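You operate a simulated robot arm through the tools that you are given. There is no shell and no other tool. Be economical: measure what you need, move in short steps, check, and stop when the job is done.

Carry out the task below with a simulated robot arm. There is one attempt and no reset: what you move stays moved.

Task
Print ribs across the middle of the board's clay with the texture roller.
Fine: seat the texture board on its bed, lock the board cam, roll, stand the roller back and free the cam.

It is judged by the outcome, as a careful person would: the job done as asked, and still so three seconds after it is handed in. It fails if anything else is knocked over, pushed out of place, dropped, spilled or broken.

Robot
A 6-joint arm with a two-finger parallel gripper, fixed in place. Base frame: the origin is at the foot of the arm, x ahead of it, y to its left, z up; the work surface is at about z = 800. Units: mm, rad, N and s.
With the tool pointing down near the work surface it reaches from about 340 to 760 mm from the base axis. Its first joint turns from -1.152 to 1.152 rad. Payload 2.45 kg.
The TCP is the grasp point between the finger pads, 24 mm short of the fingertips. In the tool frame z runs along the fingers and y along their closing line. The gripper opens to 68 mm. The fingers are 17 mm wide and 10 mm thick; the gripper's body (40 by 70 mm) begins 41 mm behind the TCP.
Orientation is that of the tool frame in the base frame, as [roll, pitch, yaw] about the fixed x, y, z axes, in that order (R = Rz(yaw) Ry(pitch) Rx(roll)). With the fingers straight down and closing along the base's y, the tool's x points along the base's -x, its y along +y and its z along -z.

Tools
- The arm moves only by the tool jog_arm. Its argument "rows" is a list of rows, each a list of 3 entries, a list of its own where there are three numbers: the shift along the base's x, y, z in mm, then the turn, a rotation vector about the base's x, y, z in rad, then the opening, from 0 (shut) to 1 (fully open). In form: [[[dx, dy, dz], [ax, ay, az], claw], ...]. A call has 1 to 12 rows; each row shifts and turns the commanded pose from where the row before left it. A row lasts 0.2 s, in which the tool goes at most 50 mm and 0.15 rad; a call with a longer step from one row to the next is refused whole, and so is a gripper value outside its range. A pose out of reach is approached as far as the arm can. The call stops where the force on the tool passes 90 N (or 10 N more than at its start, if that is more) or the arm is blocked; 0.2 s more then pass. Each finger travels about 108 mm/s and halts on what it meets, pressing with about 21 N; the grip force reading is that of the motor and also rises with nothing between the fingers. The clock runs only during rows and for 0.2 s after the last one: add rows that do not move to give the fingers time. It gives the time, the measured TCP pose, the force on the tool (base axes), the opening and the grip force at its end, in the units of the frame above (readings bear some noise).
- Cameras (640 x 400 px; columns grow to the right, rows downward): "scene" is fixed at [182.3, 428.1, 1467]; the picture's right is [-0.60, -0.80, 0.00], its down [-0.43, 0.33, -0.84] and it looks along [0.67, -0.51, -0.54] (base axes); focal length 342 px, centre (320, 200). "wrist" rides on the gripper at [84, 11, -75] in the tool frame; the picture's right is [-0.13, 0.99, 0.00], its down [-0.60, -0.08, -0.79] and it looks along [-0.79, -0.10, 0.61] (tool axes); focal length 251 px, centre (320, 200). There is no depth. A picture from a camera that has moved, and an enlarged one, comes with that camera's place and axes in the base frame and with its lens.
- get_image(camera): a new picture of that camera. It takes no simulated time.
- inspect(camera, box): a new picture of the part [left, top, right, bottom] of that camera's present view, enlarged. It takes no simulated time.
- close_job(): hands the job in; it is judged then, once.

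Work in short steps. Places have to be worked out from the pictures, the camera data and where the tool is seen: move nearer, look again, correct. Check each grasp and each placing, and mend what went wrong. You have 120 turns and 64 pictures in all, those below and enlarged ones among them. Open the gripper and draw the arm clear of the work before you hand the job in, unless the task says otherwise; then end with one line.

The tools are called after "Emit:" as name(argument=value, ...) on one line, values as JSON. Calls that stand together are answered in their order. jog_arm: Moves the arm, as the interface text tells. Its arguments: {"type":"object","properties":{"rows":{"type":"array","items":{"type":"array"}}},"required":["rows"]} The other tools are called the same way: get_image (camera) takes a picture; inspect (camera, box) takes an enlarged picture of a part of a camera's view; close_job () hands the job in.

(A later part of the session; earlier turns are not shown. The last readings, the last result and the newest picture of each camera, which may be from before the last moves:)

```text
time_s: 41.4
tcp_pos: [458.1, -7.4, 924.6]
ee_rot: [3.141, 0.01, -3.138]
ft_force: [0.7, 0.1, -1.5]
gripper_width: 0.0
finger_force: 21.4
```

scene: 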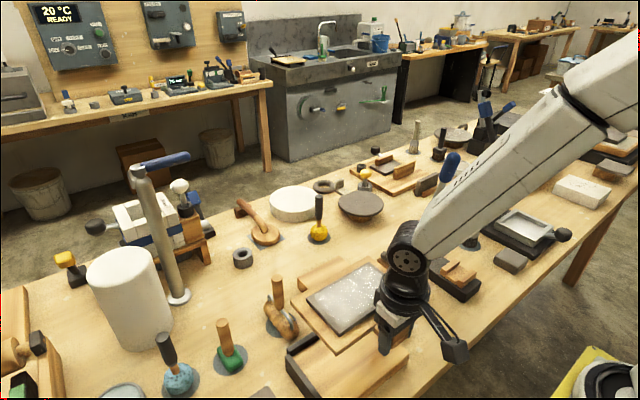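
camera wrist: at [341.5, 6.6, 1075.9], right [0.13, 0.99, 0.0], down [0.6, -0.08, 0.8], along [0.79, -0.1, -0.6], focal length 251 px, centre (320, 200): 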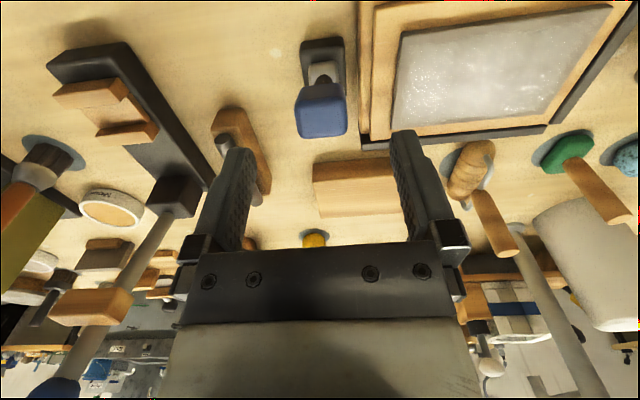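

Emit:
jog_arm(rows=[[[-3, 0, 0], [0, 0, 0], 0], [[-3, 0, 0], [0, 0, 0], 0], [[-3, 0, 0], [0, 0, 0], 0], [[0, 0, 0], [0, 0, 0], 0]])

Emit:
inspect(camera="scene", box=[320, 230, 460, 350])

```text
time_s: 42.4
tcp_pos: [449.8, -6.9, 924.6]
ee_rot: [-3.141, 0.011, -3.138]
ft_force: [-0.7, 1.0, 0.6]
gripper_width: 0.0
finger_force: 20.6
```

```text
3.33 times, centred on (390, 290) of scene
camera zoom: at [182.3, 428.1, 1467.0], right [-0.6, -0.8, 0.0], down [-0.43, 0.33, -0.84], along [0.67, -0.51, -0.54], focal length 1141 px, centre (87, -100)
```

zoom: 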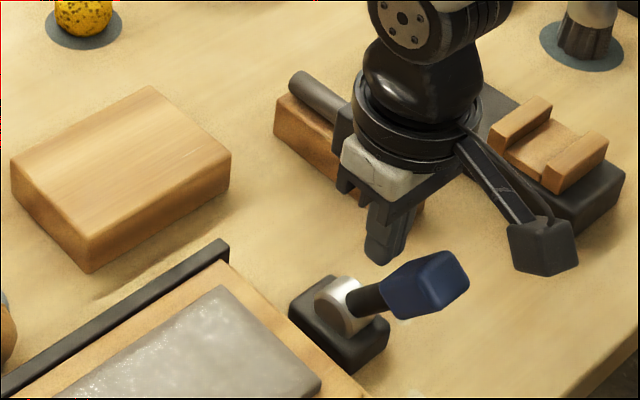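

The lever still turns under the push with little force, so it was not at its stop. I keep pushing it over and down until it stops.

Emit:
jog_arm(rows=[[[-5, 0, -3], [0, 0, 0], 0], [[-5, 0, -4], [0, 0, 0], 0], [[-5, 0, -5], [0, 0, 0], 0], [[0, 0, 0], [0, 0, 0], 0]])

Emit:
inspect(camera="scene", box=[320, 230, 460, 350])

```text
time_s: 43.4
tcp_pos: [440.6, -6.8, 915.4]
ee_rot: [-3.141, 0.033, -3.138]
ft_force: [31.5, 0.3, 16.6]
gripper_width: 0.0
finger_force: 21.3
```

```text
3.33 times, centred on (390, 290) of scene
camera zoom: at [182.9, 428.1, 1466.9], right [-0.6, -0.8, 0.0], down [-0.43, 0.33, -0.84], along [0.67, -0.51, -0.54], focal length 1141 px, centre (87, -100)
```

zoom: 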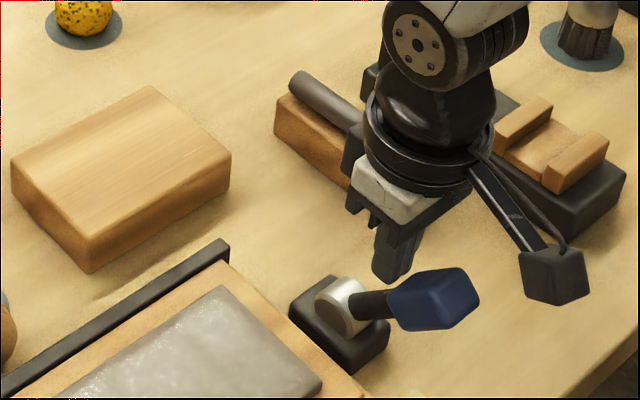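

Now 35 N of resistance. A little more, to see whether it is the hard stop.

Emit:
jog_arm(rows=[[[-2, 0, -2], [0, 0, 0], 0], [[-2, 0, -2], [0, 0, 0], 0], [[0, 0, 0], [0, 0, 0], 0]])

Emit:
inspect(camera="scene", box=[320, 230, 460, 350])

```text
time_s: 44.2
tcp_pos: [441.6, -6.7, 912.1]
ee_rot: [-3.14, 0.043, -3.138]
ft_force: [39.6, 3.0, 21.4]
gripper_width: 0.0
finger_force: 21.3
```

```text
3.33 times, centred on (390, 290) of scene
camera zoom: at [183.0, 428.1, 1466.9], right [-0.6, -0.8, 0.0], down [-0.43, 0.33, -0.84], along [0.67, -0.51, -0.54], focal length 1141 px, centre (87, -100)
```

zoom: 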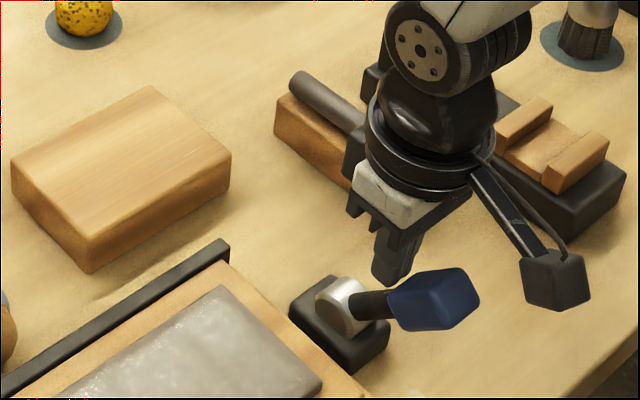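

The lever no longer moves: hard stop reached, cam locked. I back off, rise and go look at the roller.

Emit:
jog_arm(rows=[[[10, 0, 3], [0, 0, 0], 0], [[15, 0, 30], [0, 0, 0], 0], [[20, 20, 40], [0, -0.01, 0], 0.5], [[25, 40, 40], [0, 0, 0], 1], [[20, 45, 12], [0, 0, 0], 1], [[15, 45, 0], [0, 0, 0], 1], [[0, 42, 0], [0, 0, 0], 1], [[0, 0, 0], [0, 0, 0], 1]])

Emit:
get_image(camera="wrist")

Emit:
inspect(camera="scene", box=[250, 250, 410, 390])

```text
refused: row 4 steps farther than a row can; nothing moved
```

```text
21 pictures are left
camera wrist: at [353.6, 4.0, 984.5], right [0.13, 0.99, 0.0], down [0.57, -0.08, 0.82], along [0.81, -0.1, -0.57], focal length 251 px, centre (320, 200)
```

wrist: 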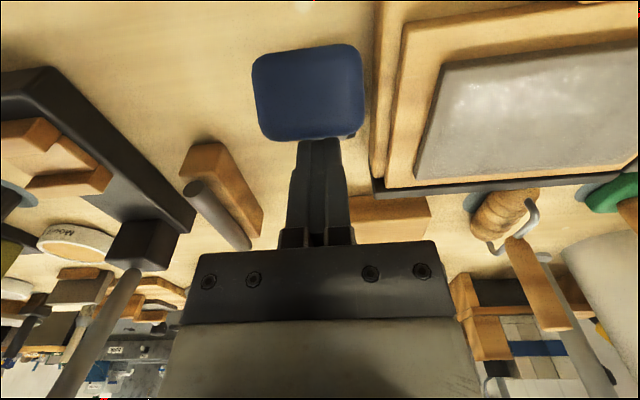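

```text
2.86 times, centred on (330, 320) of scene
camera zoom: at [183.0, 428.1, 1466.9], right [-0.6, -0.8, 0.0], down [-0.43, 0.33, -0.84], along [0.67, -0.51, -0.54], focal length 978 px, centre (291, -143)
```

zoom: 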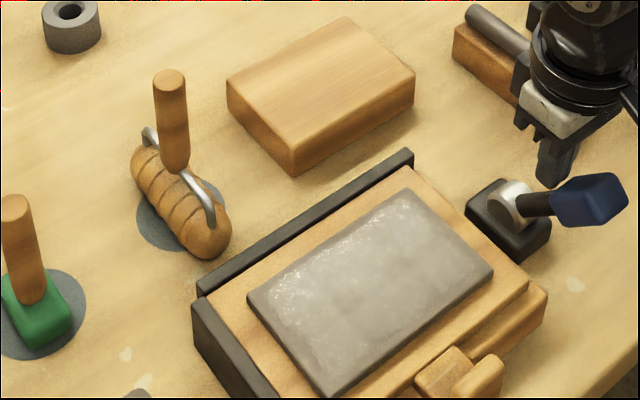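

Refused for a too-long step; I repeat with smaller ones.

Emit:
jog_arm(rows=[[[10, 0, 3], [0, 0, 0], 0], [[15, 0, 30], [0, 0, 0], 0], [[15, 15, 40], [0, -0.01, 0], 0.5], [[20, 25, 35], [0, 0, 0], 1], [[20, 35, 15], [0, 0, 0], 1], [[20, 40, 0], [0, 0, 0], 1], [[14, 40, 0], [0, 0, 0], 1], [[0, 32, 0], [0, 0, 0], 1], [[0, 0, 0], [0, 0, 0], 1]])

Emit:
get_image(camera="wrist")

```text
time_s: 46.2
tcp_pos: [544.4, 181.2, 1034.4]
ee_rot: [-3.14, 0.022, -3.141]
ft_force: [0.5, 0.1, -0.2]
gripper_width: 68.0
finger_force: 0.0
```

```text
19 pictures are left
camera wrist: at [458.7, 192.1, 1106.7], right [0.13, 0.99, 0.0], down [0.59, -0.08, 0.81], along [0.8, -0.1, -0.59], focal length 251 px, centre (320, 200)
```

wrist: 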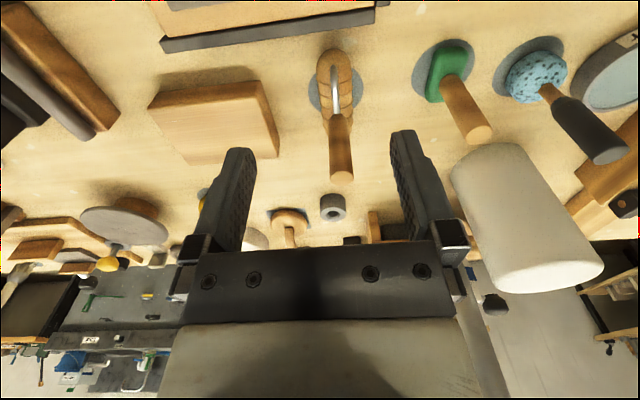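

The roller lies with its axis along x, centre about (638, 190), with a vertical handle up to z≈945. I level the tool and go above the handle for a check.

Emit:
jog_arm(rows=[[[30, 3, -8], [0, 0.022, 0], 1], [[35, 3, -8], [0, 0, 0], 1], [[30, 3, -8], [0, 0, 0], 1], [[0, 0, 0], [0, 0, 0], 1]])

Emit:
get_image(camera="wrist")

Emit:
inspect(camera="scene", box=[220, 220, 360, 350])

```text
time_s: 47.2
tcp_pos: [639.3, 187.8, 1009.0]
ee_rot: [-3.141, -0.003, -3.139]
ft_force: [0.2, -0.1, 0.2]
gripper_width: 68.0
finger_force: 0.0
```

```text
18 pictures are left
camera wrist: at [554.5, 199.0, 1084.3], right [0.13, 0.99, 0.0], down [0.61, -0.08, 0.79], along [0.79, -0.1, -0.61], focal length 251 px, centre (320, 200)
```

wrist: 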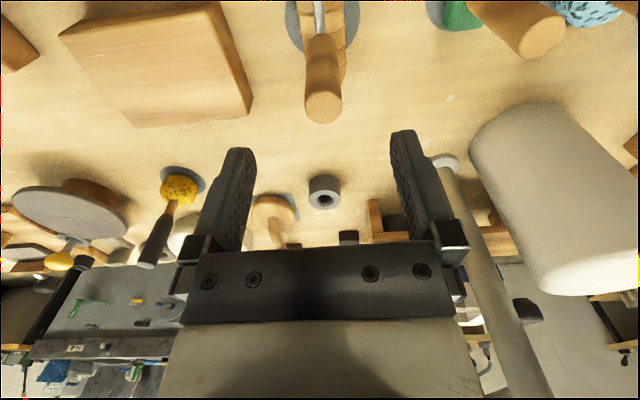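

```text
3.08 times, centred on (290, 285) of scene
camera zoom: at [182.3, 428.1, 1467.0], right [-0.6, -0.8, 0.0], down [-0.43, 0.33, -0.84], along [0.67, -0.51, -0.54], focal length 1053 px, centre (412, -62)
```

zoom: 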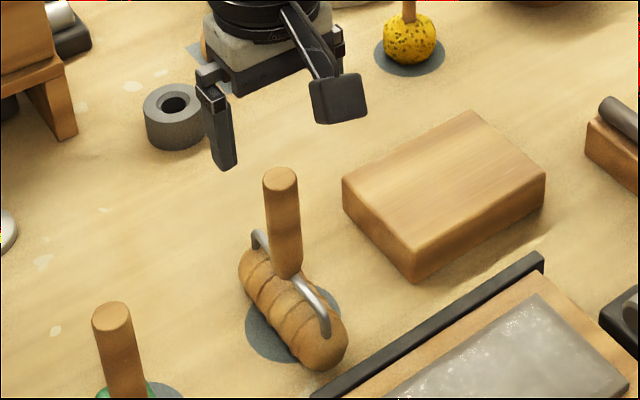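

Handle top at (642, 190, 948), upright. I descend to z≈918 around it.

Emit:
jog_arm(rows=[[[2, 2, -35], [0, 0, 0], 1], [[0, 0, -30], [0, 0, 0], 1], [[0, 0, -26], [0, 0, 0], 1], [[0, 0, 0], [0, 0, 0], 1]])

Emit:
get_image(camera="wrist")

```text
time_s: 48.2
tcp_pos: [639.8, 191.4, 915.7]
ee_rot: [-3.139, -0.002, -3.137]
ft_force: [-0.1, -0.4, 0.5]
gripper_width: 68.1
finger_force: 0.0
```

```text
16 pictures are left
camera wrist: at [555.0, 203.2, 991.0], right [0.13, 0.99, 0.0], down [0.61, -0.08, 0.79], along [0.79, -0.1, -0.61], focal length 251 px, centre (320, 200)
```

wrist: 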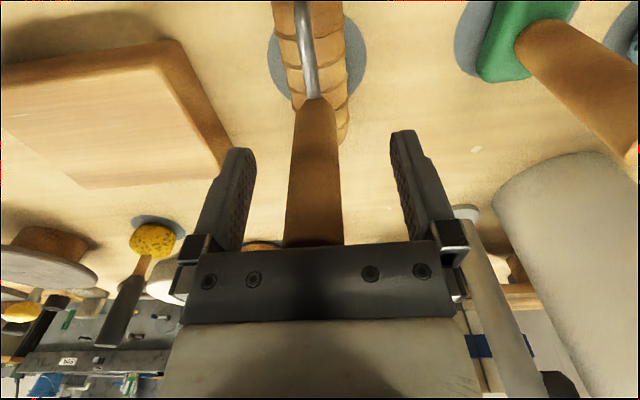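

Centred; I close on the handle.

Emit:
jog_arm(rows=[[[0, 0, 0], [0, 0, 0], 0.6], [[0, 0, 0], [0, 0, 0], 0.4], [[0, 0, 0], [0, 0, 0], 0.2], [[0, 0, 0], [0, 0, 0], 0.15], [[0, 0, 0], [0, 0, 0], 0.15]])

```text
time_s: 49.4
tcp_pos: [639.1, 192.2, 915.9]
ee_rot: [3.14, -0.003, -3.137]
ft_force: [0.1, -0.5, -0.5]
gripper_width: 23.6
finger_force: 20.4
```

Gripped at 23.6 mm; home grip pose is (639, 192, 916). I lift and check.

Emit:
jog_arm(rows=[[[0, 0, 10], [0, 0, 0], 0.15], [[0, 0, 25], [0, 0, 0], 0.15], [[0, 0, 35], [0, 0, 0], 0.15], [[0, 0, 35], [0, 0, 0], 0.15], [[0, 0, 0], [0, 0, 0], 0.15]])

Emit:
inspect(camera="scene", box=[220, 200, 420, 370])

```text
time_s: 50.6
tcp_pos: [640.7, 192.6, 1024.3]
ee_rot: [3.141, -0.002, -3.139]
ft_force: [0.5, -0.7, -1.8]
gripper_width: 23.8
finger_force: 20.7
```

```text
2.35 times, centred on (320, 285) of scene
camera zoom: at [182.3, 428.1, 1467.0], right [-0.6, -0.8, 0.0], down [-0.43, 0.33, -0.84], along [0.67, -0.51, -0.54], focal length 805 px, centre (320, 0)
```

zoom: 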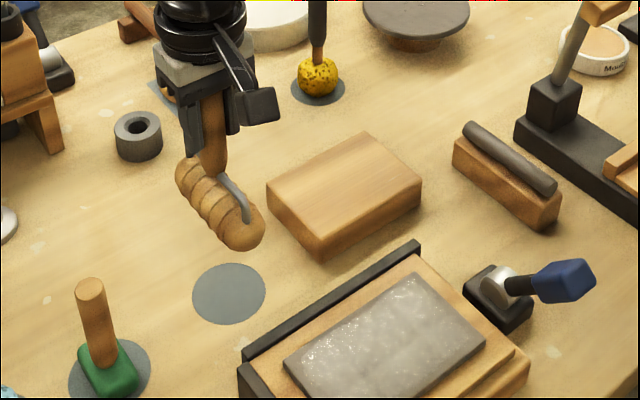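

Held level; the pad's centre is at (640.5, 192). I carry the roller over the right part of the clay (x≈478, y≈90).

Emit:
jog_arm(rows=[[[-30, -15, 0], [0, 0, 0], 0.15], [[-40, -25, 0], [0, 0, 0], 0.15], [[-40, -25, -5], [0, 0, 0], 0.15], [[-35, -25, -10], [0, 0, 0], 0.15], [[-18, -12, -10], [0, 0, 0], 0.15], [[0, 0, 0], [0, 0, 0], 0.15]])

Emit:
get_image(camera="wrist")

Emit:
inspect(camera="scene", box=[260, 230, 440, 390])

```text
time_s: 52.0
tcp_pos: [476.1, 88.8, 996.2]
ee_rot: [-3.141, -0.002, -3.139]
ft_force: [0.2, 0.5, -3.0]
gripper_width: 23.7
finger_force: 21.5
```

```text
14 pictures are left
camera wrist: at [392.1, 99.7, 1072.4], right [0.13, 0.99, 0.0], down [0.6, -0.08, 0.79], along [0.79, -0.1, -0.61], focal length 251 px, centre (320, 200)
```

wrist: 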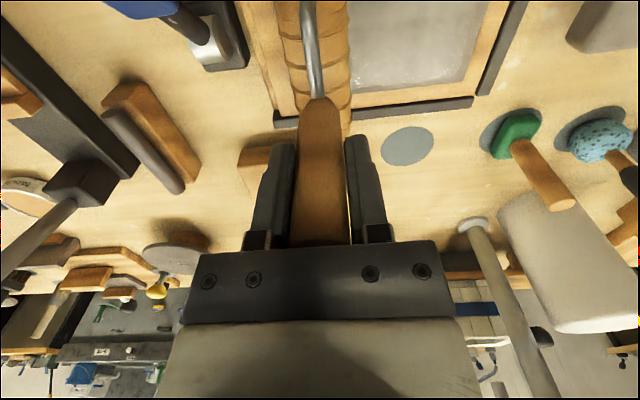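

```text
2.50 times, centred on (350, 310) of scene
camera zoom: at [182.3, 428.1, 1467.0], right [-0.6, -0.8, 0.0], down [-0.43, 0.33, -0.84], along [0.67, -0.51, -0.54], focal length 856 px, centre (245, -75)
```

zoom: 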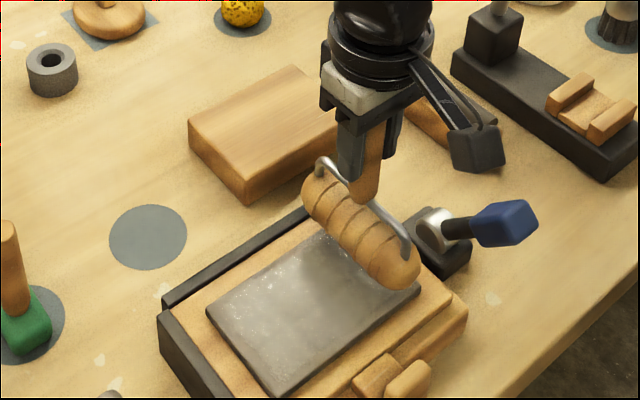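

Roller is aligned with x over the clay. I shift 4 mm away from the far fence and descend toward contact (expected TCP z≈963).

Emit:
jog_arm(rows=[[[-4, 0, -12], [0, 0, 0], 0.15], [[0, 0, -10], [0, 0, 0], 0.15], [[0, 0, -4], [0, 0, 0], 0.15], [[0, 0, -2], [0, 0, 0], 0.15], [[0, 0, 0], [0, 0, 0], 0.15]])

Emit:
jog_arm(rows=[[[0, 0, -1.5], [0, 0, 0], 0.15], [[0, 0, -1.5], [0, 0, 0], 0.15], [[0, 0, 0], [0, 0, 0], 0.15]])

```text
time_s: 53.2
tcp_pos: [473.9, 88.6, 970.4]
ee_rot: [-3.141, 0.002, -3.137]
ft_force: [-5.0, -3.7, 21.4]
gripper_width: 24.1
finger_force: 21.4
```

```text
time_s: 54.0
tcp_pos: [473.8, 88.3, 967.7]
ee_rot: [3.142, 0.003, -3.139]
ft_force: [1.6, -3.5, 22.5]
gripper_width: 23.9
finger_force: 21.3
```

Contact with about 22 N. I check visually that it rests on the clay only.

Emit:
inspect(camera="scene", box=[280, 250, 420, 370])

```text
3.33 times, centred on (350, 310) of scene
camera zoom: at [182.0, 427.9, 1467.1], right [-0.6, -0.8, 0.0], down [-0.43, 0.33, -0.84], along [0.67, -0.51, -0.54], focal length 1141 px, centre (220, -167)
```

zoom: 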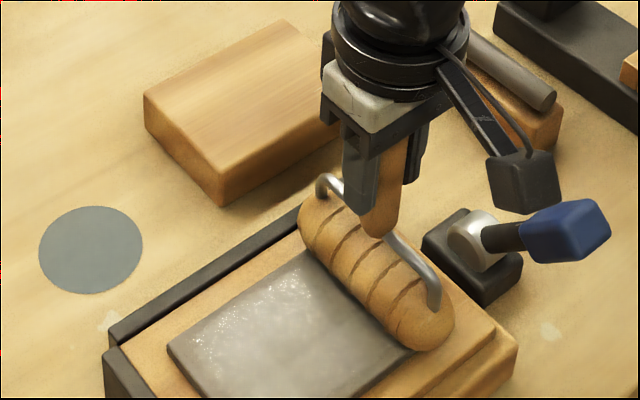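

It rests on the clay, clear of the fence. I roll toward +y in small steps, keeping the pressure.

Emit:
jog_arm(rows=[[[0, 3, 0], [0, 0, 0], 0.15], [[0, 5, 0], [0, 0, 0], 0.15], [[0, 5, 0], [0, 0, 0], 0.15], [[0, 5, 0], [0, 0, 0], 0.15], [[0, 0, 0], [0, 0, 0], 0.15]])

```text
time_s: 55.2
tcp_pos: [471.8, 106.7, 966.4]
ee_rot: [3.141, -0.003, -3.138]
ft_force: [-1.6, -10.3, 22.4]
gripper_width: 23.5
finger_force: 21.3
```

Rolling steadily at 22 N. I continue across the middle.

Emit:
jog_arm(rows=[[[0, 5, 0], [0, 0, 0], 0.15], [[0, 5, 0], [0, 0, 0], 0.15], [[0, 5, 0], [0, 0, 0], 0.15], [[0, 5, 0], [0, 0, 0], 0.15], [[0, 5, 0], [0, 0, 0], 0.15], [[0, 5, 0], [0, 0, 0], 0.15], [[0, 0, 0], [0, 0, 0], 0.15]])

Emit:
jog_arm(rows=[[[0, 5, 0], [0, 0, 0], 0.15], [[0, 5, 0], [0, 0, 0], 0.15], [[0, 5, 0], [0, 0, 0], 0.15], [[0, 5, 0], [0, 0, 0], 0.15], [[0, 5, 0], [0, 0, 0], 0.15], [[0, 5, 0], [0, 0, 0], 0.15], [[0, 5, 0], [0, 0, 0], 0.15], [[0, 5, 0], [0, 0, 0], 0.15], [[0, 0, 0], [0, 0, 0], 0.15]])

Emit:
inspect(camera="scene", box=[260, 250, 420, 400])

```text
time_s: 56.8
tcp_pos: [472.7, 136.7, 966.6]
ee_rot: [-3.141, -0.003, -3.136]
ft_force: [-1.7, -4.0, 6.1]
gripper_width: 24.0
finger_force: 21.4
```

```text
time_s: 58.8
tcp_pos: [473.8, 177.8, 967.2]
ee_rot: [3.141, -0.001, -3.138]
ft_force: [0.8, -0.2, -2.3]
gripper_width: 23.9
finger_force: 21.0
```

```text
2.67 times, centred on (340, 325) of scene
camera zoom: at [182.3, 428.1, 1467.0], right [-0.6, -0.8, 0.0], down [-0.43, 0.33, -0.84], along [0.67, -0.51, -0.54], focal length 913 px, centre (267, -133)
```

zoom: 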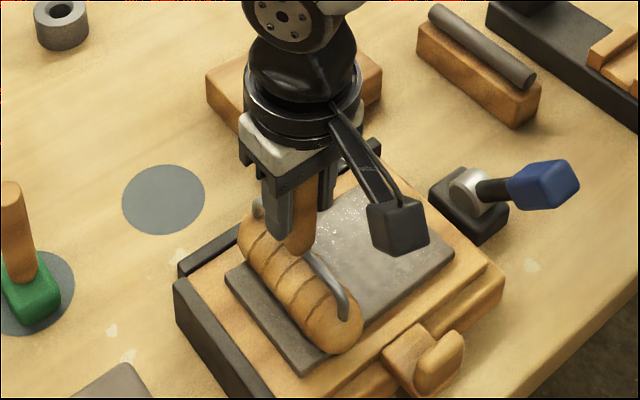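

Pressure faded in the second half (contact lost by y≈178) and no ribs are visible yet. I press down again here and roll back with regular force checks.

Emit:
jog_arm(rows=[[[0, -3, -2], [0, 0, 0], 0.15], [[0, 0, -2], [0, 0, 0], 0.15], [[0, 0, 0], [0, 0, 0], 0.15]])

```text
time_s: 59.6
tcp_pos: [475.1, 174.7, 965.4]
ee_rot: [3.139, 0.004, -3.137]
ft_force: [-7.4, 7.6, 42.2]
gripper_width: 23.9
finger_force: 21.1
```

42 N now. I roll back toward -y, checking.

Emit:
jog_arm(rows=[[[0, -4, 0], [0, 0, 0], 0.15], [[0, -5, 0], [0, 0, 0], 0.15], [[0, -5, 0], [0, 0, 0], 0.15], [[0, -5, 0], [0, 0, 0], 0.15], [[0, -5, 0], [0, 0, 0], 0.15], [[0, 0, 0], [0, 0, 0], 0.15]])

```text
time_s: 61.0
tcp_pos: [476.4, 151.6, 965.3]
ee_rot: [3.139, 0.008, -3.139]
ft_force: [0.2, 15.9, 38.0]
gripper_width: 24.0
finger_force: 20.9
```

Emit:
jog_arm(rows=[[[0, -5, 0], [0, 0, 0], 0.15], [[0, -5, 0], [0, 0, 0], 0.15], [[0, -5, 0], [0, 0, 0], 0.15], [[0, -5, 0], [0, 0, 0], 0.15], [[0, -5, 0], [0, 0, 0], 0.15], [[0, -5, 0], [0, 0, 0], 0.15], [[0, 0, 0], [0, 0, 0], 0.15]])

Emit:
inspect(camera="scene", box=[260, 250, 420, 400])

```text
time_s: 62.6
tcp_pos: [477.7, 121.5, 965.1]
ee_rot: [3.141, 0.006, -3.139]
ft_force: [-1.2, 16.6, 41.3]
gripper_width: 24.3
finger_force: 21.1
```

```text
2.67 times, centred on (340, 325) of scene
camera zoom: at [181.6, 428.4, 1467.0], right [-0.6, -0.8, 0.0], down [-0.43, 0.33, -0.84], along [0.67, -0.51, -0.54], focal length 913 px, centre (267, -133)
```

zoom: 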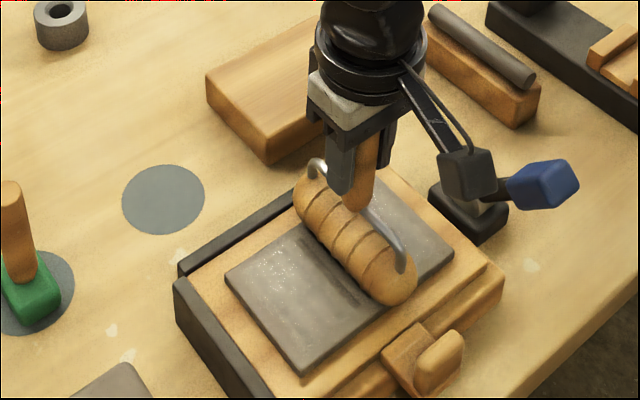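

Pressure steady at ~40 N. I finish the pass to y≈90.

Emit:
jog_arm(rows=[[[-1, -5, 0], [0, 0, 0], 0.15], [[-1, -5, 0], [0, 0, 0], 0.15], [[-1, -5, 0], [0, 0, 0], 0.15], [[0, -5, 0], [0, 0, 0], 0.15], [[0, -5, 0], [0, 0, 0], 0.15], [[0, -5, 0], [0, 0, 0], 0.15], [[0, 0, 0], [0, 0, 0], 0.15]])

Emit:
inspect(camera="scene", box=[290, 270, 400, 370])

```text
time_s: 64.2
tcp_pos: [474.1, 91.1, 965.1]
ee_rot: [3.139, 0.008, -3.137]
ft_force: [2.2, 17.1, 42.8]
gripper_width: 24.4
finger_force: 21.0
```

```text
4.00 times, centred on (345, 320) of scene
camera zoom: at [181.6, 428.4, 1467.0], right [-0.6, -0.8, 0.0], down [-0.43, 0.33, -0.84], along [0.67, -0.51, -0.54], focal length 1369 px, centre (220, -280)
```

zoom: 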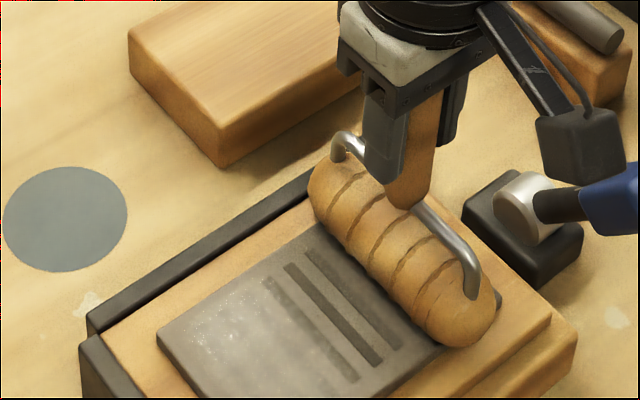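

Ribs are now visible around the middle (y≈119, 132 and a fainter one at 145). I roll back once more toward +y with the same pressure to even out the faint one.

Emit:
jog_arm(rows=[[[0, 5, 0], [0, 0, 0], 0.15], [[0, 5, 0], [0, 0, 0], 0.15], [[0, 5, 0], [0, 0, 0], 0.15], [[0, 5, 0], [0, 0, 0], 0.15], [[0, 5, 0], [0, 0, 0], 0.15], [[0, 5, 0], [0, 0, 0], 0.15], [[0, 0, 0], [0, 0, 0], 0.15]])

```text
time_s: 65.8
tcp_pos: [471.7, 119.3, 965.5]
ee_rot: [3.139, 0.007, -3.139]
ft_force: [-0.2, -22.4, 60.6]
gripper_width: 24.0
finger_force: 21.6
```

Force rose to 60 N; I ease by 1 mm and continue.

Emit:
jog_arm(rows=[[[0, 5, 1], [0, 0, 0], 0.15], [[0, 5, 0], [0, 0, 0], 0.15], [[0, 5, 0], [0, 0, 0], 0.15], [[0, 5, 0], [0, 0, 0], 0.15], [[0, 5, 0], [0, 0, 0], 0.15], [[0, 0, 0], [0, 0, 0], 0.15]])

Emit:
jog_arm(rows=[[[0, 5, 0], [0, 0, 0], 0.15], [[0, 5, 0], [0, 0, 0], 0.15], [[0, 5, 0], [0, 0, 0], 0.15], [[0, 5, 0], [0, 0, 0], 0.15], [[0, 5, 0], [0, 0, 0], 0.15], [[0, 5, 0], [0, 0, 0], 0.15], [[0, 0, 0], [0, 0, 0], 0.15]])

```text
time_s: 67.2
tcp_pos: [471.7, 144.4, 964.8]
ee_rot: [3.138, 0.004, -3.139]
ft_force: [0.0, -17.9, 50.8]
gripper_width: 24.7
finger_force: 21.3
```

```text
time_s: 68.8
tcp_pos: [469.7, 175.4, 965.2]
ee_rot: [3.14, 0.003, -3.139]
ft_force: [0.7, -17.7, 46.2]
gripper_width: 24.8
finger_force: 20.6
```

I lift the roller off the clay and check the print.

Emit:
jog_arm(rows=[[[0, 0, 5], [0, 0, 0], 0.15], [[0, 0, 15], [0, 0, 0], 0.15], [[0, 0, 25], [0, 0, 0], 0.15], [[5, 5, 20], [0, 0, 0], 0.15], [[40, 5, 0], [0, 0, 0], 0.15], [[40, 5, 0], [0, 0, 0], 0.15], [[0, 0, 0], [0, 0, 0], 0.15]])

Emit:
inspect(camera="scene", box=[230, 220, 410, 390])

```text
time_s: 70.4
tcp_pos: [556.7, 190.6, 1029.4]
ee_rot: [-3.141, -0.001, -3.139]
ft_force: [-0.6, 0.6, -2.7]
gripper_width: 23.8
finger_force: 20.7
```

```text
2.35 times, centred on (320, 305) of scene
camera zoom: at [182.4, 428.1, 1467.0], right [-0.6, -0.8, 0.0], down [-0.43, 0.33, -0.84], along [0.67, -0.51, -0.54], focal length 805 px, centre (320, -47)
```

zoom: 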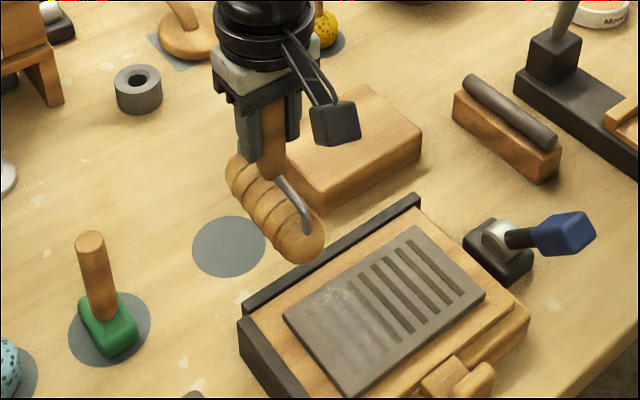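

Ribs are printed. I zoom on the clay to judge their extent and depth.

Emit:
inspect(camera="scene", box=[305, 305, 375, 365])

```text
6.67 times, centred on (340, 335) of scene
camera zoom: at [182.4, 428.1, 1467.0], right [-0.6, -0.8, 0.0], down [-0.43, 0.33, -0.84], along [0.67, -0.51, -0.54], focal length 2282 px, centre (187, -700)
```

zoom: 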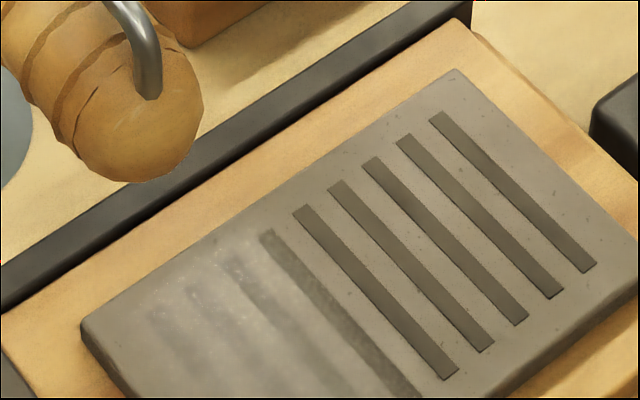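

Nine ribs run along the whole clay, including the middle (the left ones just look hazy with glare). Now I take the roller back over its pad and lower it.

Emit:
jog_arm(rows=[[[30, 1, 0], [0, 0, 0], 0.15], [[35, 0.5, 0], [0, 0, 0], 0.15], [[18, 0, 0], [0, 0, 0], 0.15], [[0, 0, -30], [0, 0, 0], 0.15], [[0, 0, -35], [0, 0, 0], 0.15], [[0, 0, -25], [0, 0, 0], 0.15], [[0, 0, -10], [0, 0, 0], 0.15], [[0, 0, 0], [0, 0, 0], 0.15]])

Emit:
inspect(camera="scene", box=[240, 230, 370, 360])

```text
time_s: 72.2
tcp_pos: [640.0, 193.0, 927.1]
ee_rot: [3.141, -0.002, -3.139]
ft_force: [0.4, -0.5, -2.6]
gripper_width: 23.7
finger_force: 20.9
```

```text
3.08 times, centred on (305, 295) of scene
camera zoom: at [182.4, 428.1, 1467.0], right [-0.6, -0.8, 0.0], down [-0.43, 0.33, -0.84], along [0.67, -0.51, -0.54], focal length 1053 px, centre (366, -92)
```

zoom: 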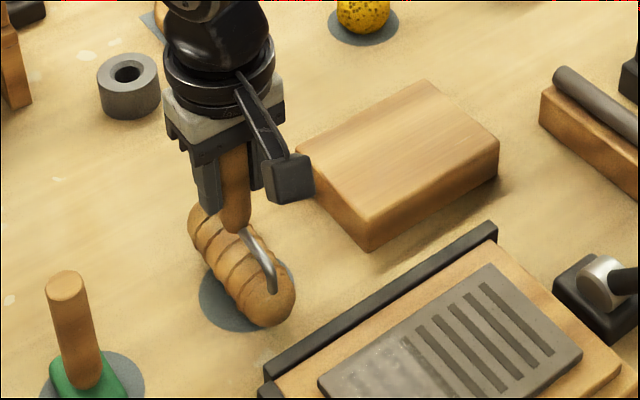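

Over the pad. I lower in small steps until contact.

Emit:
jog_arm(rows=[[[0, 0, -4], [0, 0, 0], 0.15], [[0, 0, -3], [0, 0, 0], 0.15], [[0, 0, -2], [0, 0, 0], 0.15], [[0, 0, 0], [0, 0, 0], 0.15]])

```text
time_s: 73.2
tcp_pos: [638.0, 192.4, 918.8]
ee_rot: [3.141, 0.0, -3.139]
ft_force: [0.1, 0.6, -1.8]
gripper_width: 23.7
finger_force: 21.1
```

Emit:
jog_arm(rows=[[[1, 0, -1.5], [0, 0, 0], 0.15], [[0, 0, -1.5], [0, 0, 0], 0.15], [[0, 0, 0], [0, 0, 0], 0.15]])

Emit:
jog_arm(rows=[[[0, 0, -1], [0, 0, 0], 0.15], [[0, 0, 0], [0, 0, 0], 0.15]])

```text
time_s: 74.0
tcp_pos: [638.4, 191.8, 916.3]
ee_rot: [-3.14, -0.001, -3.137]
ft_force: [0.4, 0.0, -2.5]
gripper_width: 24.0
finger_force: 20.9
```

```text
time_s: 74.6
tcp_pos: [639.0, 191.8, 915.5]
ee_rot: [-3.141, -0.002, -3.139]
ft_force: [-0.2, 0.4, -2.3]
gripper_width: 24.0
finger_force: 20.8
```

Not yet touching; continuing down 1 mm at a time.

Emit:
jog_arm(rows=[[[0, 0, -1], [0, 0, 0], 0.15], [[0, 0, -1], [0, 0, 0], 0.15], [[0, 0, 0], [0, 0, 0], 0.15]])

Emit:
jog_arm(rows=[[[0, 0, -1], [0, 0, 0], 0.15], [[0, 0, 0], [0, 0, 0], 0.15]])

```text
time_s: 75.4
tcp_pos: [639.0, 192.4, 913.4]
ee_rot: [3.141, -0.001, -3.137]
ft_force: [-0.1, 0.5, -2.2]
gripper_width: 23.7
finger_force: 20.5
```

```text
time_s: 76.0
tcp_pos: [639.5, 191.5, 913.2]
ee_rot: [-3.142, -0.001, -3.139]
ft_force: [0.5, -0.1, -2.7]
gripper_width: 23.9
finger_force: 21.3
```

Emit:
jog_arm(rows=[[[0, 0, -1], [0, 0, 0], 0.15], [[0, 0, -1], [0, 0, 0], 0.15], [[0, 0, 0], [0, 0, 0], 0.15]])

Emit:
jog_arm(rows=[[[0, 0, -1], [0, 0, 0], 0.15], [[0, 0, 0], [0, 0, 0], 0.15]])

```text
time_s: 76.8
tcp_pos: [640.4, 191.0, 909.9]
ee_rot: [-3.141, -0.001, -3.139]
ft_force: [0.0, 0.2, -2.5]
gripper_width: 23.6
finger_force: 21.2
```

```text
time_s: 77.4
tcp_pos: [641.1, 191.8, 909.6]
ee_rot: [-3.141, -0.002, -3.139]
ft_force: [-0.1, 0.4, -2.0]
gripper_width: 23.8
finger_force: 20.6
```

Emit:
jog_arm(rows=[[[0, 0, -1], [0, 0, 0], 0.15], [[0, 0, -1], [0, 0, 0], 0.15], [[0, 0, 0], [0, 0, 0], 0.15]])

Emit:
inspect(camera="scene", box=[250, 250, 350, 350])

```text
time_s: 78.2
tcp_pos: [640.0, 192.1, 908.3]
ee_rot: [3.141, 0.0, -3.138]
ft_force: [-0.8, -2.6, 10.3]
gripper_width: 23.7
finger_force: 21.0
```

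```text
4.00 times, centred on (300, 300) of scene
camera zoom: at [182.1, 427.9, 1467.1], right [-0.6, -0.8, 0.0], down [-0.43, 0.33, -0.84], along [0.67, -0.51, -0.54], focal length 1369 px, centre (400, -200)
```

zoom: 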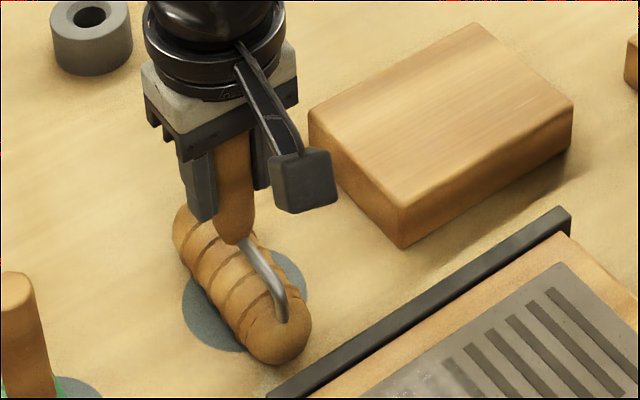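

Contact (10 N) centred on the pad. I ease slightly and open, then rise straight up.

Emit:
jog_arm(rows=[[[0, 0, 0.7], [0, 0, 0], 0.15], [[0, 0, 0], [0, 0, 0], 0.45], [[0, 0, 0], [0, 0, 0], 0.8], [[0, 0, 0], [0, 0, 0], 1], [[0, 0, 0], [0, 0, 0], 1], [[0, 0, 20], [0, 0, 0], 1], [[0, 0, 35], [0, 0, 0], 1], [[0, 0, 40], [0, 0, 0], 1], [[0, 0, 20], [0, 0, 0], 1], [[0, 0, 0], [0, 0, 0], 1]])

Emit:
inspect(camera="scene", box=[240, 230, 420, 390])

```text
time_s: 80.4
tcp_pos: [641.1, 192.4, 1021.8]
ee_rot: [3.141, -0.002, -3.138]
ft_force: [0.3, 0.7, 0.1]
gripper_width: 68.0
finger_force: 0.0
```

```text
2.50 times, centred on (330, 310) of scene
camera zoom: at [182.3, 428.1, 1467.0], right [-0.6, -0.8, 0.0], down [-0.43, 0.33, -0.84], along [0.67, -0.51, -0.54], focal length 856 px, centre (295, -75)
```

zoom: 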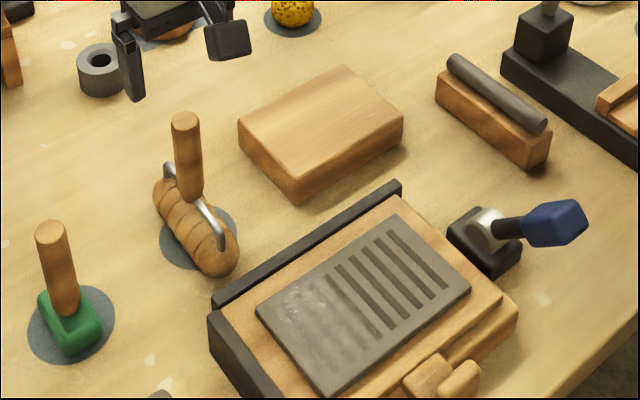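

The roller stands on its pad. I move to a spot from which the wrist camera sees both the clay (from another angle) and the lever.

Emit:
jog_arm(rows=[[[-40, -18, 0], [0, 0, 0], 1], [[-42, -18, 0], [0, 0, 0], 1], [[-42, -18, 0], [0, 0, 0], 1], [[-42, -18, -5], [0, 0, 0], 1], [[-42, -18, -10], [0, 0, 0], 1], [[-8, -2, -5], [0, 0, 0], 1], [[0, 0, 0], [0, 0, 0], 1]])

Emit:
inspect(camera="wrist", box=[120, 0, 480, 200])

```text
time_s: 82.0
tcp_pos: [423.0, 99.3, 1002.5]
ee_rot: [-3.141, -0.001, -3.138]
ft_force: [0.4, -1.6, 0.1]
gripper_width: 68.1
finger_force: 0.1
```

```text
1.78 times, centred on (300, 100) of wrist
camera zoom: at [338.8, 110.2, 1077.7], right [0.13, 0.99, 0.0], down [0.61, -0.08, 0.79], along [0.79, -0.1, -0.61], focal length 447 px, centre (356, 378)
```

zoom: 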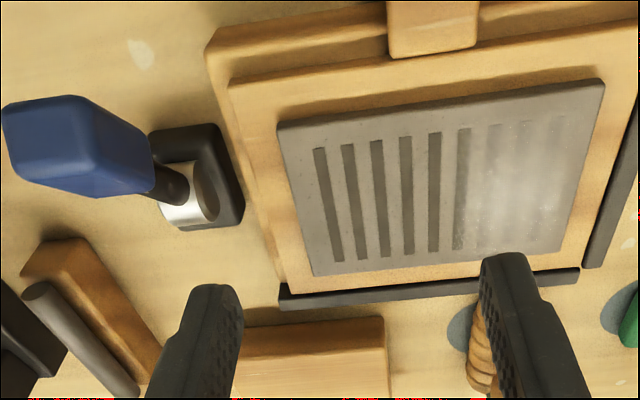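

Seen from this side too, the ribs beyond y≈145 are faint, so the left half of the clay is underprinted. A careful job evens this, so I fetch the roller again and make one steady pass. First back above its handle.

Emit:
jog_arm(rows=[[[8, 2, 10], [0, 0, 0], 1], [[42, 18, 10], [0, 0, 0], 1], [[42, 18, 0], [0, 0, 0], 1], [[42, 18, 0], [0, 0, 0], 1], [[42, 18, 0], [0, 0, 0], 1], [[41, 19, 0], [0, 0, 0], 1], [[0, 0, 0], [0, 0, 0], 1]])

```text
time_s: 83.6
tcp_pos: [641.1, 191.8, 1023.5]
ee_rot: [-3.141, -0.002, -3.137]
ft_force: [0.1, 0.4, -0.2]
gripper_width: 67.7
finger_force: 0.0
```

Aligned with where I released it. I descend to z≈911 and grip.

Emit:
jog_arm(rows=[[[-1, 0, -35], [0, 0, 0], 1], [[0, 0, -35], [0, 0, 0], 1], [[0, 0, -30], [0, 0, 0], 1], [[0, 0, -12], [0, 0, 0], 1], [[0, 0, 0], [0, 0, 0], 0.6], [[0, 0, 0], [0, 0, 0], 0.4], [[0, 0, 0], [0, 0, 0], 0.2], [[0, 0, 0], [0, 0, 0], 0.15], [[0, 0, 0], [0, 0, 0], 0.15]])

```text
time_s: 85.6
tcp_pos: [639.1, 191.9, 910.3]
ee_rot: [3.14, -0.002, -3.139]
ft_force: [0.2, 0.3, 0.4]
gripper_width: 23.7
finger_force: 21.5
```

Gripped (23.7 mm). Lift and carry to the start over the clay at about (473, 95).

Emit:
jog_arm(rows=[[[0, 0, 15], [0, 0, 0], 0.15], [[0, 0, 35], [0, 0, 0], 0.15], [[0, 0, 40], [0, 0, 0], 0.15], [[0, 0, 22], [0, 0, 0], 0.15], [[-30, -18, 0], [0, 0, 0], 0.15], [[-40, -25, 0], [0, 0, 0], 0.15], [[-40, -25, -5], [0, 0, 0], 0.15], [[-36, -20, -15], [0, 0, 0], 0.15], [[-20, -9, -15], [0, 0, 0], 0.15], [[0, 0, 0], [0, 0, 0], 0.15]])

Emit:
jog_arm(rows=[[[0, 0, -10], [0, 0, 0], 0.15], [[0, 0, -4], [0, 0, 0], 0.15], [[0, 0, 0], [0, 0, 0], 0.15]])

```text
time_s: 87.8
tcp_pos: [471.0, 95.1, 987.7]
ee_rot: [-3.141, -0.003, -3.138]
ft_force: [0.2, 0.7, -2.7]
gripper_width: 23.8
finger_force: 21.6
```

```text
time_s: 88.6
tcp_pos: [473.3, 96.3, 974.8]
ee_rot: [-3.141, -0.001, -3.138]
ft_force: [-0.6, 0.9, -2.3]
gripper_width: 23.8
finger_force: 21.3
```

Still free. I lower in small steps to contact.

Emit:
jog_arm(rows=[[[0, 0, -3], [0, 0, 0], 0.15], [[0, 0, -2], [0, 0, 0], 0.15], [[0, 0, 0], [0, 0, 0], 0.15]])

Emit:
jog_arm(rows=[[[0, 0, -1.5], [0, 0, 0], 0.15], [[0, 0, 0], [0, 0, 0], 0.15]])

```text
time_s: 89.4
tcp_pos: [472.8, 95.8, 969.7]
ee_rot: [-3.141, -0.002, -3.137]
ft_force: [0.9, 0.5, -2.3]
gripper_width: 23.9
finger_force: 21.4
```

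```text
time_s: 90.0
tcp_pos: [474.8, 96.4, 967.7]
ee_rot: [-3.141, -0.002, -3.138]
ft_force: [0.6, -0.4, -2.4]
gripper_width: 23.8
finger_force: 20.8
```

Emit:
jog_arm(rows=[[[-1, 0, -1.5], [0, 0, 0], 0.15], [[0, 0, 0], [0, 0, 0], 0.15]])

Emit:
jog_arm(rows=[[[0, 0, -1], [0, 0, 0], 0.15], [[0, 0, 0], [0, 0, 0], 0.15]])

```text
time_s: 90.6
tcp_pos: [474.0, 96.3, 966.8]
ee_rot: [3.141, 0.001, -3.138]
ft_force: [0.1, -2.8, 17.7]
gripper_width: 24.1
finger_force: 21.0
```

```text
time_s: 91.2
tcp_pos: [473.5, 96.2, 966.5]
ee_rot: [-3.14, 0.001, -3.139]
ft_force: [1.3, -1.4, 23.9]
gripper_width: 23.6
finger_force: 21.5
```

About 24 N, similar to the pressure that printed well. I roll +y in 15 mm stretches, checking the force each time.

Emit:
jog_arm(rows=[[[0, 4, 0], [0, 0, 0], 0.15], [[0, 4, 0], [0, 0, 0], 0.15], [[0, 4, 0], [0, 0, 0], 0.15], [[0, 4, 0], [0, 0, 0], 0.15], [[0, 4, 0], [0, 0, 0], 0.15]])

```text
time_s: 92.4
tcp_pos: [471.7, 115.2, 966.6]
ee_rot: [-3.141, -0.003, -3.138]
ft_force: [-1.6, -17.2, 36.7]
gripper_width: 23.9
finger_force: 21.3
```

36 N; I ease up 1 mm and go on.

Emit:
jog_arm(rows=[[[0, 4, 1], [0, 0, 0], 0.15], [[0, 4, 0], [0, 0, 0], 0.15], [[0, 4, 0], [0, 0, 0], 0.15], [[0, 4, 0], [0, 0, 0], 0.15]])

```text
time_s: 93.4
tcp_pos: [473.1, 131.3, 966.0]
ee_rot: [-3.141, -0.004, -3.138]
ft_force: [-0.4, -4.9, 10.8]
gripper_width: 23.8
finger_force: 21.3
```

10.8 N now, a touch light; I lower 0.8 mm and continue over the left half.

Emit:
jog_arm(rows=[[[0, 4, -0.8], [0, 0, 0], 0.15], [[0, 4, 0], [0, 0, 0], 0.15], [[0, 4, 0], [0, 0, 0], 0.15], [[0, 4, 0], [0, 0, 0], 0.15]])

Emit:
jog_arm(rows=[[[0, 4, 0], [0, 0, 0], 0.15], [[0, 4, 0], [0, 0, 0], 0.15], [[0, 4, 0], [0, 0, 0], 0.15]])

```text
time_s: 94.4
tcp_pos: [472.3, 148.2, 964.9]
ee_rot: [3.141, -0.001, -3.137]
ft_force: [2.3, -10.6, 23.8]
gripper_width: 24.0
finger_force: 20.9
```

```text
time_s: 95.2
tcp_pos: [472.6, 159.8, 964.3]
ee_rot: [-3.141, 0.001, -3.139]
ft_force: [1.4, -12.8, 29.9]
gripper_width: 23.7
finger_force: 21.0
```

Good, 24–30 N. I finish the stroke to y≈187 with a slight ease.

Emit:
jog_arm(rows=[[[0, 4, 0.3], [0, 0, 0], 0.15], [[0, 4, 0], [0, 0, 0], 0.15], [[0, 4, 0], [0, 0, 0], 0.15], [[0, 4, 0], [0, 0, 0], 0.15]])

Emit:
jog_arm(rows=[[[0, 4, 0], [0, 0, 0], 0.15], [[0, 4, 0], [0, 0, 0], 0.15], [[0, 3, 0], [0, 0, 0], 0.15]])

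```text
time_s: 96.2
tcp_pos: [472.2, 175.1, 965.5]
ee_rot: [-3.14, -0.002, -3.138]
ft_force: [1.6, -12.9, 27.7]
gripper_width: 23.8
finger_force: 21.0
```

```text
time_s: 97.0
tcp_pos: [473.3, 187.2, 964.9]
ee_rot: [-3.141, 0.0, -3.138]
ft_force: [0.7, -10.2, 27.6]
gripper_width: 23.9
finger_force: 20.9
```

The stroke is complete at an even ~25 N. I lift, move toward the pad and look at the clay.

Emit:
jog_arm(rows=[[[0, 0, 5], [0, 0, 0], 0.15], [[0, 0, 20], [0, 0, 0], 0.15], [[0, 0, 35], [0, 0, 0], 0.15], [[30, 1, 0], [0, 0, 0], 0.15], [[40, 1, 0], [0, 0, 0], 0.15], [[40, 1, 0], [0, 0, 0], 0.15], [[40, 1, 0], [0, 0, 0], 0.15], [[16, 1, 0], [0, 0, 0], 0.15], [[0, 0, 0], [0, 0, 0], 0.15]])

Emit:
inspect(camera="scene", box=[250, 240, 410, 400])

```text
time_s: 99.0
tcp_pos: [639.6, 191.6, 1025.4]
ee_rot: [3.141, -0.003, -3.139]
ft_force: [0.3, 0.3, -2.1]
gripper_width: 23.8
finger_force: 20.9
```

```text
2.50 times, centred on (330, 320) of scene
camera zoom: at [182.4, 428.1, 1467.0], right [-0.6, -0.8, 0.0], down [-0.43, 0.33, -0.84], along [0.67, -0.51, -0.54], focal length 856 px, centre (295, -100)
```

zoom: 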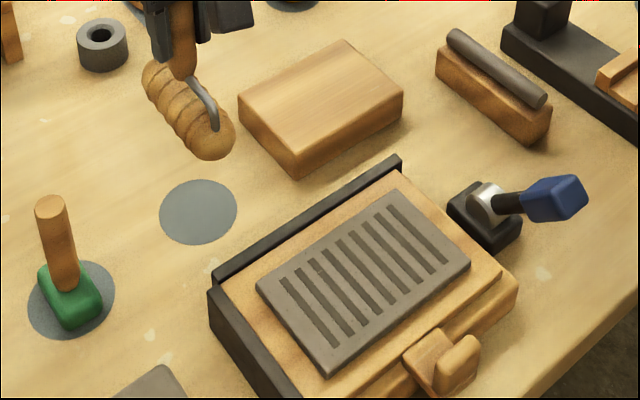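

All the ribs are now evenly printed. I lower the roller onto its pad (contact expected around z≈910).

Emit:
jog_arm(rows=[[[0.5, 0.5, -35], [0, 0, 0], 0.15], [[0, 0, -35], [0, 0, 0], 0.15], [[0, 0, -25], [0, 0, 0], 0.15], [[0, 0, -12], [0, 0, 0], 0.15], [[0, 0, -4], [0, 0, 0], 0.15], [[0, 0, 0], [0, 0, 0], 0.15]])

Emit:
jog_arm(rows=[[[0, 0, -1.5], [0, 0, 0], 0.15], [[0, 0, -1.5], [0, 0, 0], 0.15], [[0, 0, 0], [0, 0, 0], 0.15]])

```text
time_s: 100.4
tcp_pos: [638.4, 192.9, 914.5]
ee_rot: [3.141, 0.0, -3.139]
ft_force: [-0.3, 0.0, -2.1]
gripper_width: 24.0
finger_force: 20.9
```

```text
time_s: 101.2
tcp_pos: [640.0, 192.1, 911.3]
ee_rot: [-3.141, -0.001, -3.136]
ft_force: [0.6, 0.2, -3.1]
gripper_width: 23.7
finger_force: 21.0
```

Emit:
jog_arm(rows=[[[0, 0, -1], [0, 0, 0], 0.15], [[0, 0, -0.7], [0, 0, 0], 0.15], [[0, 0, 0], [0, 0, 0], 0.15]])

```text
time_s: 102.0
tcp_pos: [639.5, 192.2, 909.5]
ee_rot: [-3.14, -0.001, -3.14]
ft_force: [0.1, 0.2, -2.9]
gripper_width: 24.0
finger_force: 21.1
```

Emit:
jog_arm(rows=[[[0, 0, -1], [0, 0, 0], 0.15], [[0, 0, 0], [0, 0, 0], 0.15]])

```text
time_s: 102.6
tcp_pos: [638.6, 191.8, 908.3]
ee_rot: [3.141, -0.003, -3.139]
ft_force: [0.4, 0.1, -3.1]
gripper_width: 23.9
finger_force: 20.9
```

Emit:
jog_arm(rows=[[[0.5, 0, -1], [0, 0, 0], 0.15], [[0, 0, 0], [0, 0, 0], 0.15]])

```text
time_s: 103.2
tcp_pos: [639.6, 191.9, 910.4]
ee_rot: [3.141, -0.002, -3.137]
ft_force: [-3.5, 0.3, 5.8]
gripper_width: 23.7
finger_force: 20.4
```

Contact. I open and rise straight up.

Emit:
jog_arm(rows=[[[0, 0, 0.4], [0, 0, 0], 0.15], [[0, 0, 0], [0, 0, 0], 0.45], [[0, 0, 0], [0, 0, 0], 0.8], [[0, 0, 0], [0, 0, 0], 1], [[0, 0, 0], [0, 0, 0], 1], [[0, 0, 20], [0, 0, 0], 1], [[0, 0, 35], [0, 0, 0], 1], [[0, 0, 40], [0, 0, 0], 1], [[0, 0, 20], [0, 0, 0], 1], [[0, 0, 0], [0, 0, 0], 1]])

```text
time_s: 105.4
tcp_pos: [639.9, 191.8, 1024.8]
ee_rot: [3.14, -0.003, -3.139]
ft_force: [0.9, 0.1, -0.2]
gripper_width: 68.2
finger_force: 0.0
```

Next the cam: its locked handle is at about (412, -7, 893). I go to its near side (x≈365) with the fingers closed so I can push it back toward +x.

Emit:
jog_arm(rows=[[[-35, -25, 0], [0, 0, 0], 1], [[-38, -28, 0], [0, 0, 0], 0.5], [[-38, -28, 0], [0, 0, 0], 0], [[-38, -28, 0], [0, 0, 0], 0], [[-38, -28, 0], [0, 0, 0], 0], [[-38, -28, 0], [0, 0, 0], 0], [[-38, -28, 0], [0, 0, 0], 0], [[-12, -6, 0], [0, 0, 0], 0], [[0, 0, 0], [0, 0, 0], 0]])

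Emit:
jog_arm(rows=[[[0, 0, -35], [0, 0, 0], 0], [[0, 0, -40], [0, 0, 0], 0], [[0, 0, -30], [0, 0, 0], 0], [[0, 0, -14], [0, 0, 0], 0], [[0, 0, 0], [0, 0, 0], 0]])

Emit:
inspect(camera="scene", box=[260, 220, 480, 370])

```text
time_s: 107.4
tcp_pos: [363.4, -6.3, 1024.6]
ee_rot: [-3.14, -0.001, -3.138]
ft_force: [0.3, -1.2, 0.3]
gripper_width: 0.2
finger_force: 21.2
```

```text
time_s: 108.6
tcp_pos: [365.7, -7.2, 904.8]
ee_rot: [-3.14, -0.002, -3.139]
ft_force: [-0.5, -0.4, 0.0]
gripper_width: 0.0
finger_force: 21.3
```

```text
2.67 times, centred on (370, 295) of scene
camera zoom: at [182.3, 428.1, 1467.0], right [-0.6, -0.8, 0.0], down [-0.43, 0.33, -0.84], along [0.67, -0.51, -0.54], focal length 913 px, centre (187, -53)
```

zoom: 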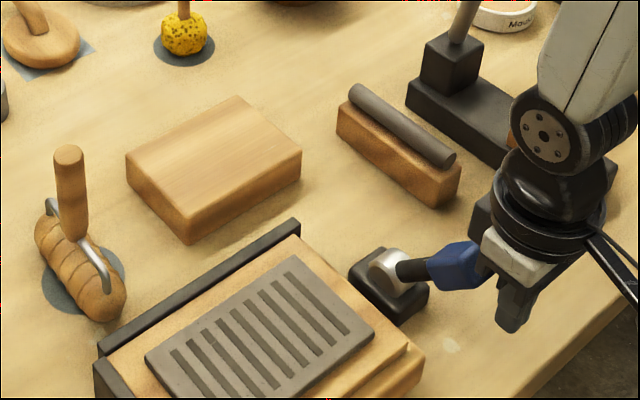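

Positioned behind the handle's end; roller stands properly and ribs are good. I push toward +x slowly, rising slightly with the arc.

Emit:
jog_arm(rows=[[[5, 0, 0], [0, 0, 0], 0], [[5, 0, 0], [0, 0, 0], 0], [[5, 0, 0], [0, 0, 0], 0], [[5, 0, 2], [0, 0, 0], 0], [[0, 0, 0], [0, 0, 0], 0]])

Emit:
jog_arm(rows=[[[5, 0, 2], [0, 0, 0], 0], [[5, 0, 2], [0, 0, 0], 0], [[5, 0, 2], [0, 0, 0], 0], [[0, 0, 0], [0, 0, 0], 0]])

```text
time_s: 109.8
tcp_pos: [384.9, -6.6, 906.4]
ee_rot: [3.141, -0.003, -3.137]
ft_force: [-3.4, -0.1, 1.0]
gripper_width: 0.0
finger_force: 21.1
```

```text
time_s: 110.8
tcp_pos: [399.4, -6.6, 912.8]
ee_rot: [-3.141, -0.003, -3.137]
ft_force: [-1.3, 0.7, 0.8]
gripper_width: 0.1
finger_force: 20.9
```

Moving with light force. Continue pushing through vertical.

Emit:
jog_arm(rows=[[[6, 0, 2], [0, 0, 0], 0], [[6, 0, 2], [0, 0, 0], 0], [[6, 0, 1], [0, 0, 0], 0], [[6, 0, 0], [0, 0, 0], 0], [[0, 0, 0], [0, 0, 0], 0]])

Emit:
jog_arm(rows=[[[6, 0, 0], [0, 0, 0], 0], [[6, 0, 0], [0, 0, 0], 0], [[6, 0, 0], [0, 0, 0], 0], [[6, 0, 0], [0, 0, 0], 0], [[0, 0, 0], [0, 0, 0], 0]])

```text
time_s: 112.0
tcp_pos: [422.7, -6.2, 916.7]
ee_rot: [-3.141, -0.002, -3.138]
ft_force: [-1.5, -1.2, 0.3]
gripper_width: 0.1
finger_force: 21.5
```

```text
time_s: 113.2
tcp_pos: [446.2, -5.9, 918.7]
ee_rot: [3.141, -0.001, -3.138]
ft_force: [-0.7, 1.0, 0.4]
gripper_width: 0.3
finger_force: 21.5
```

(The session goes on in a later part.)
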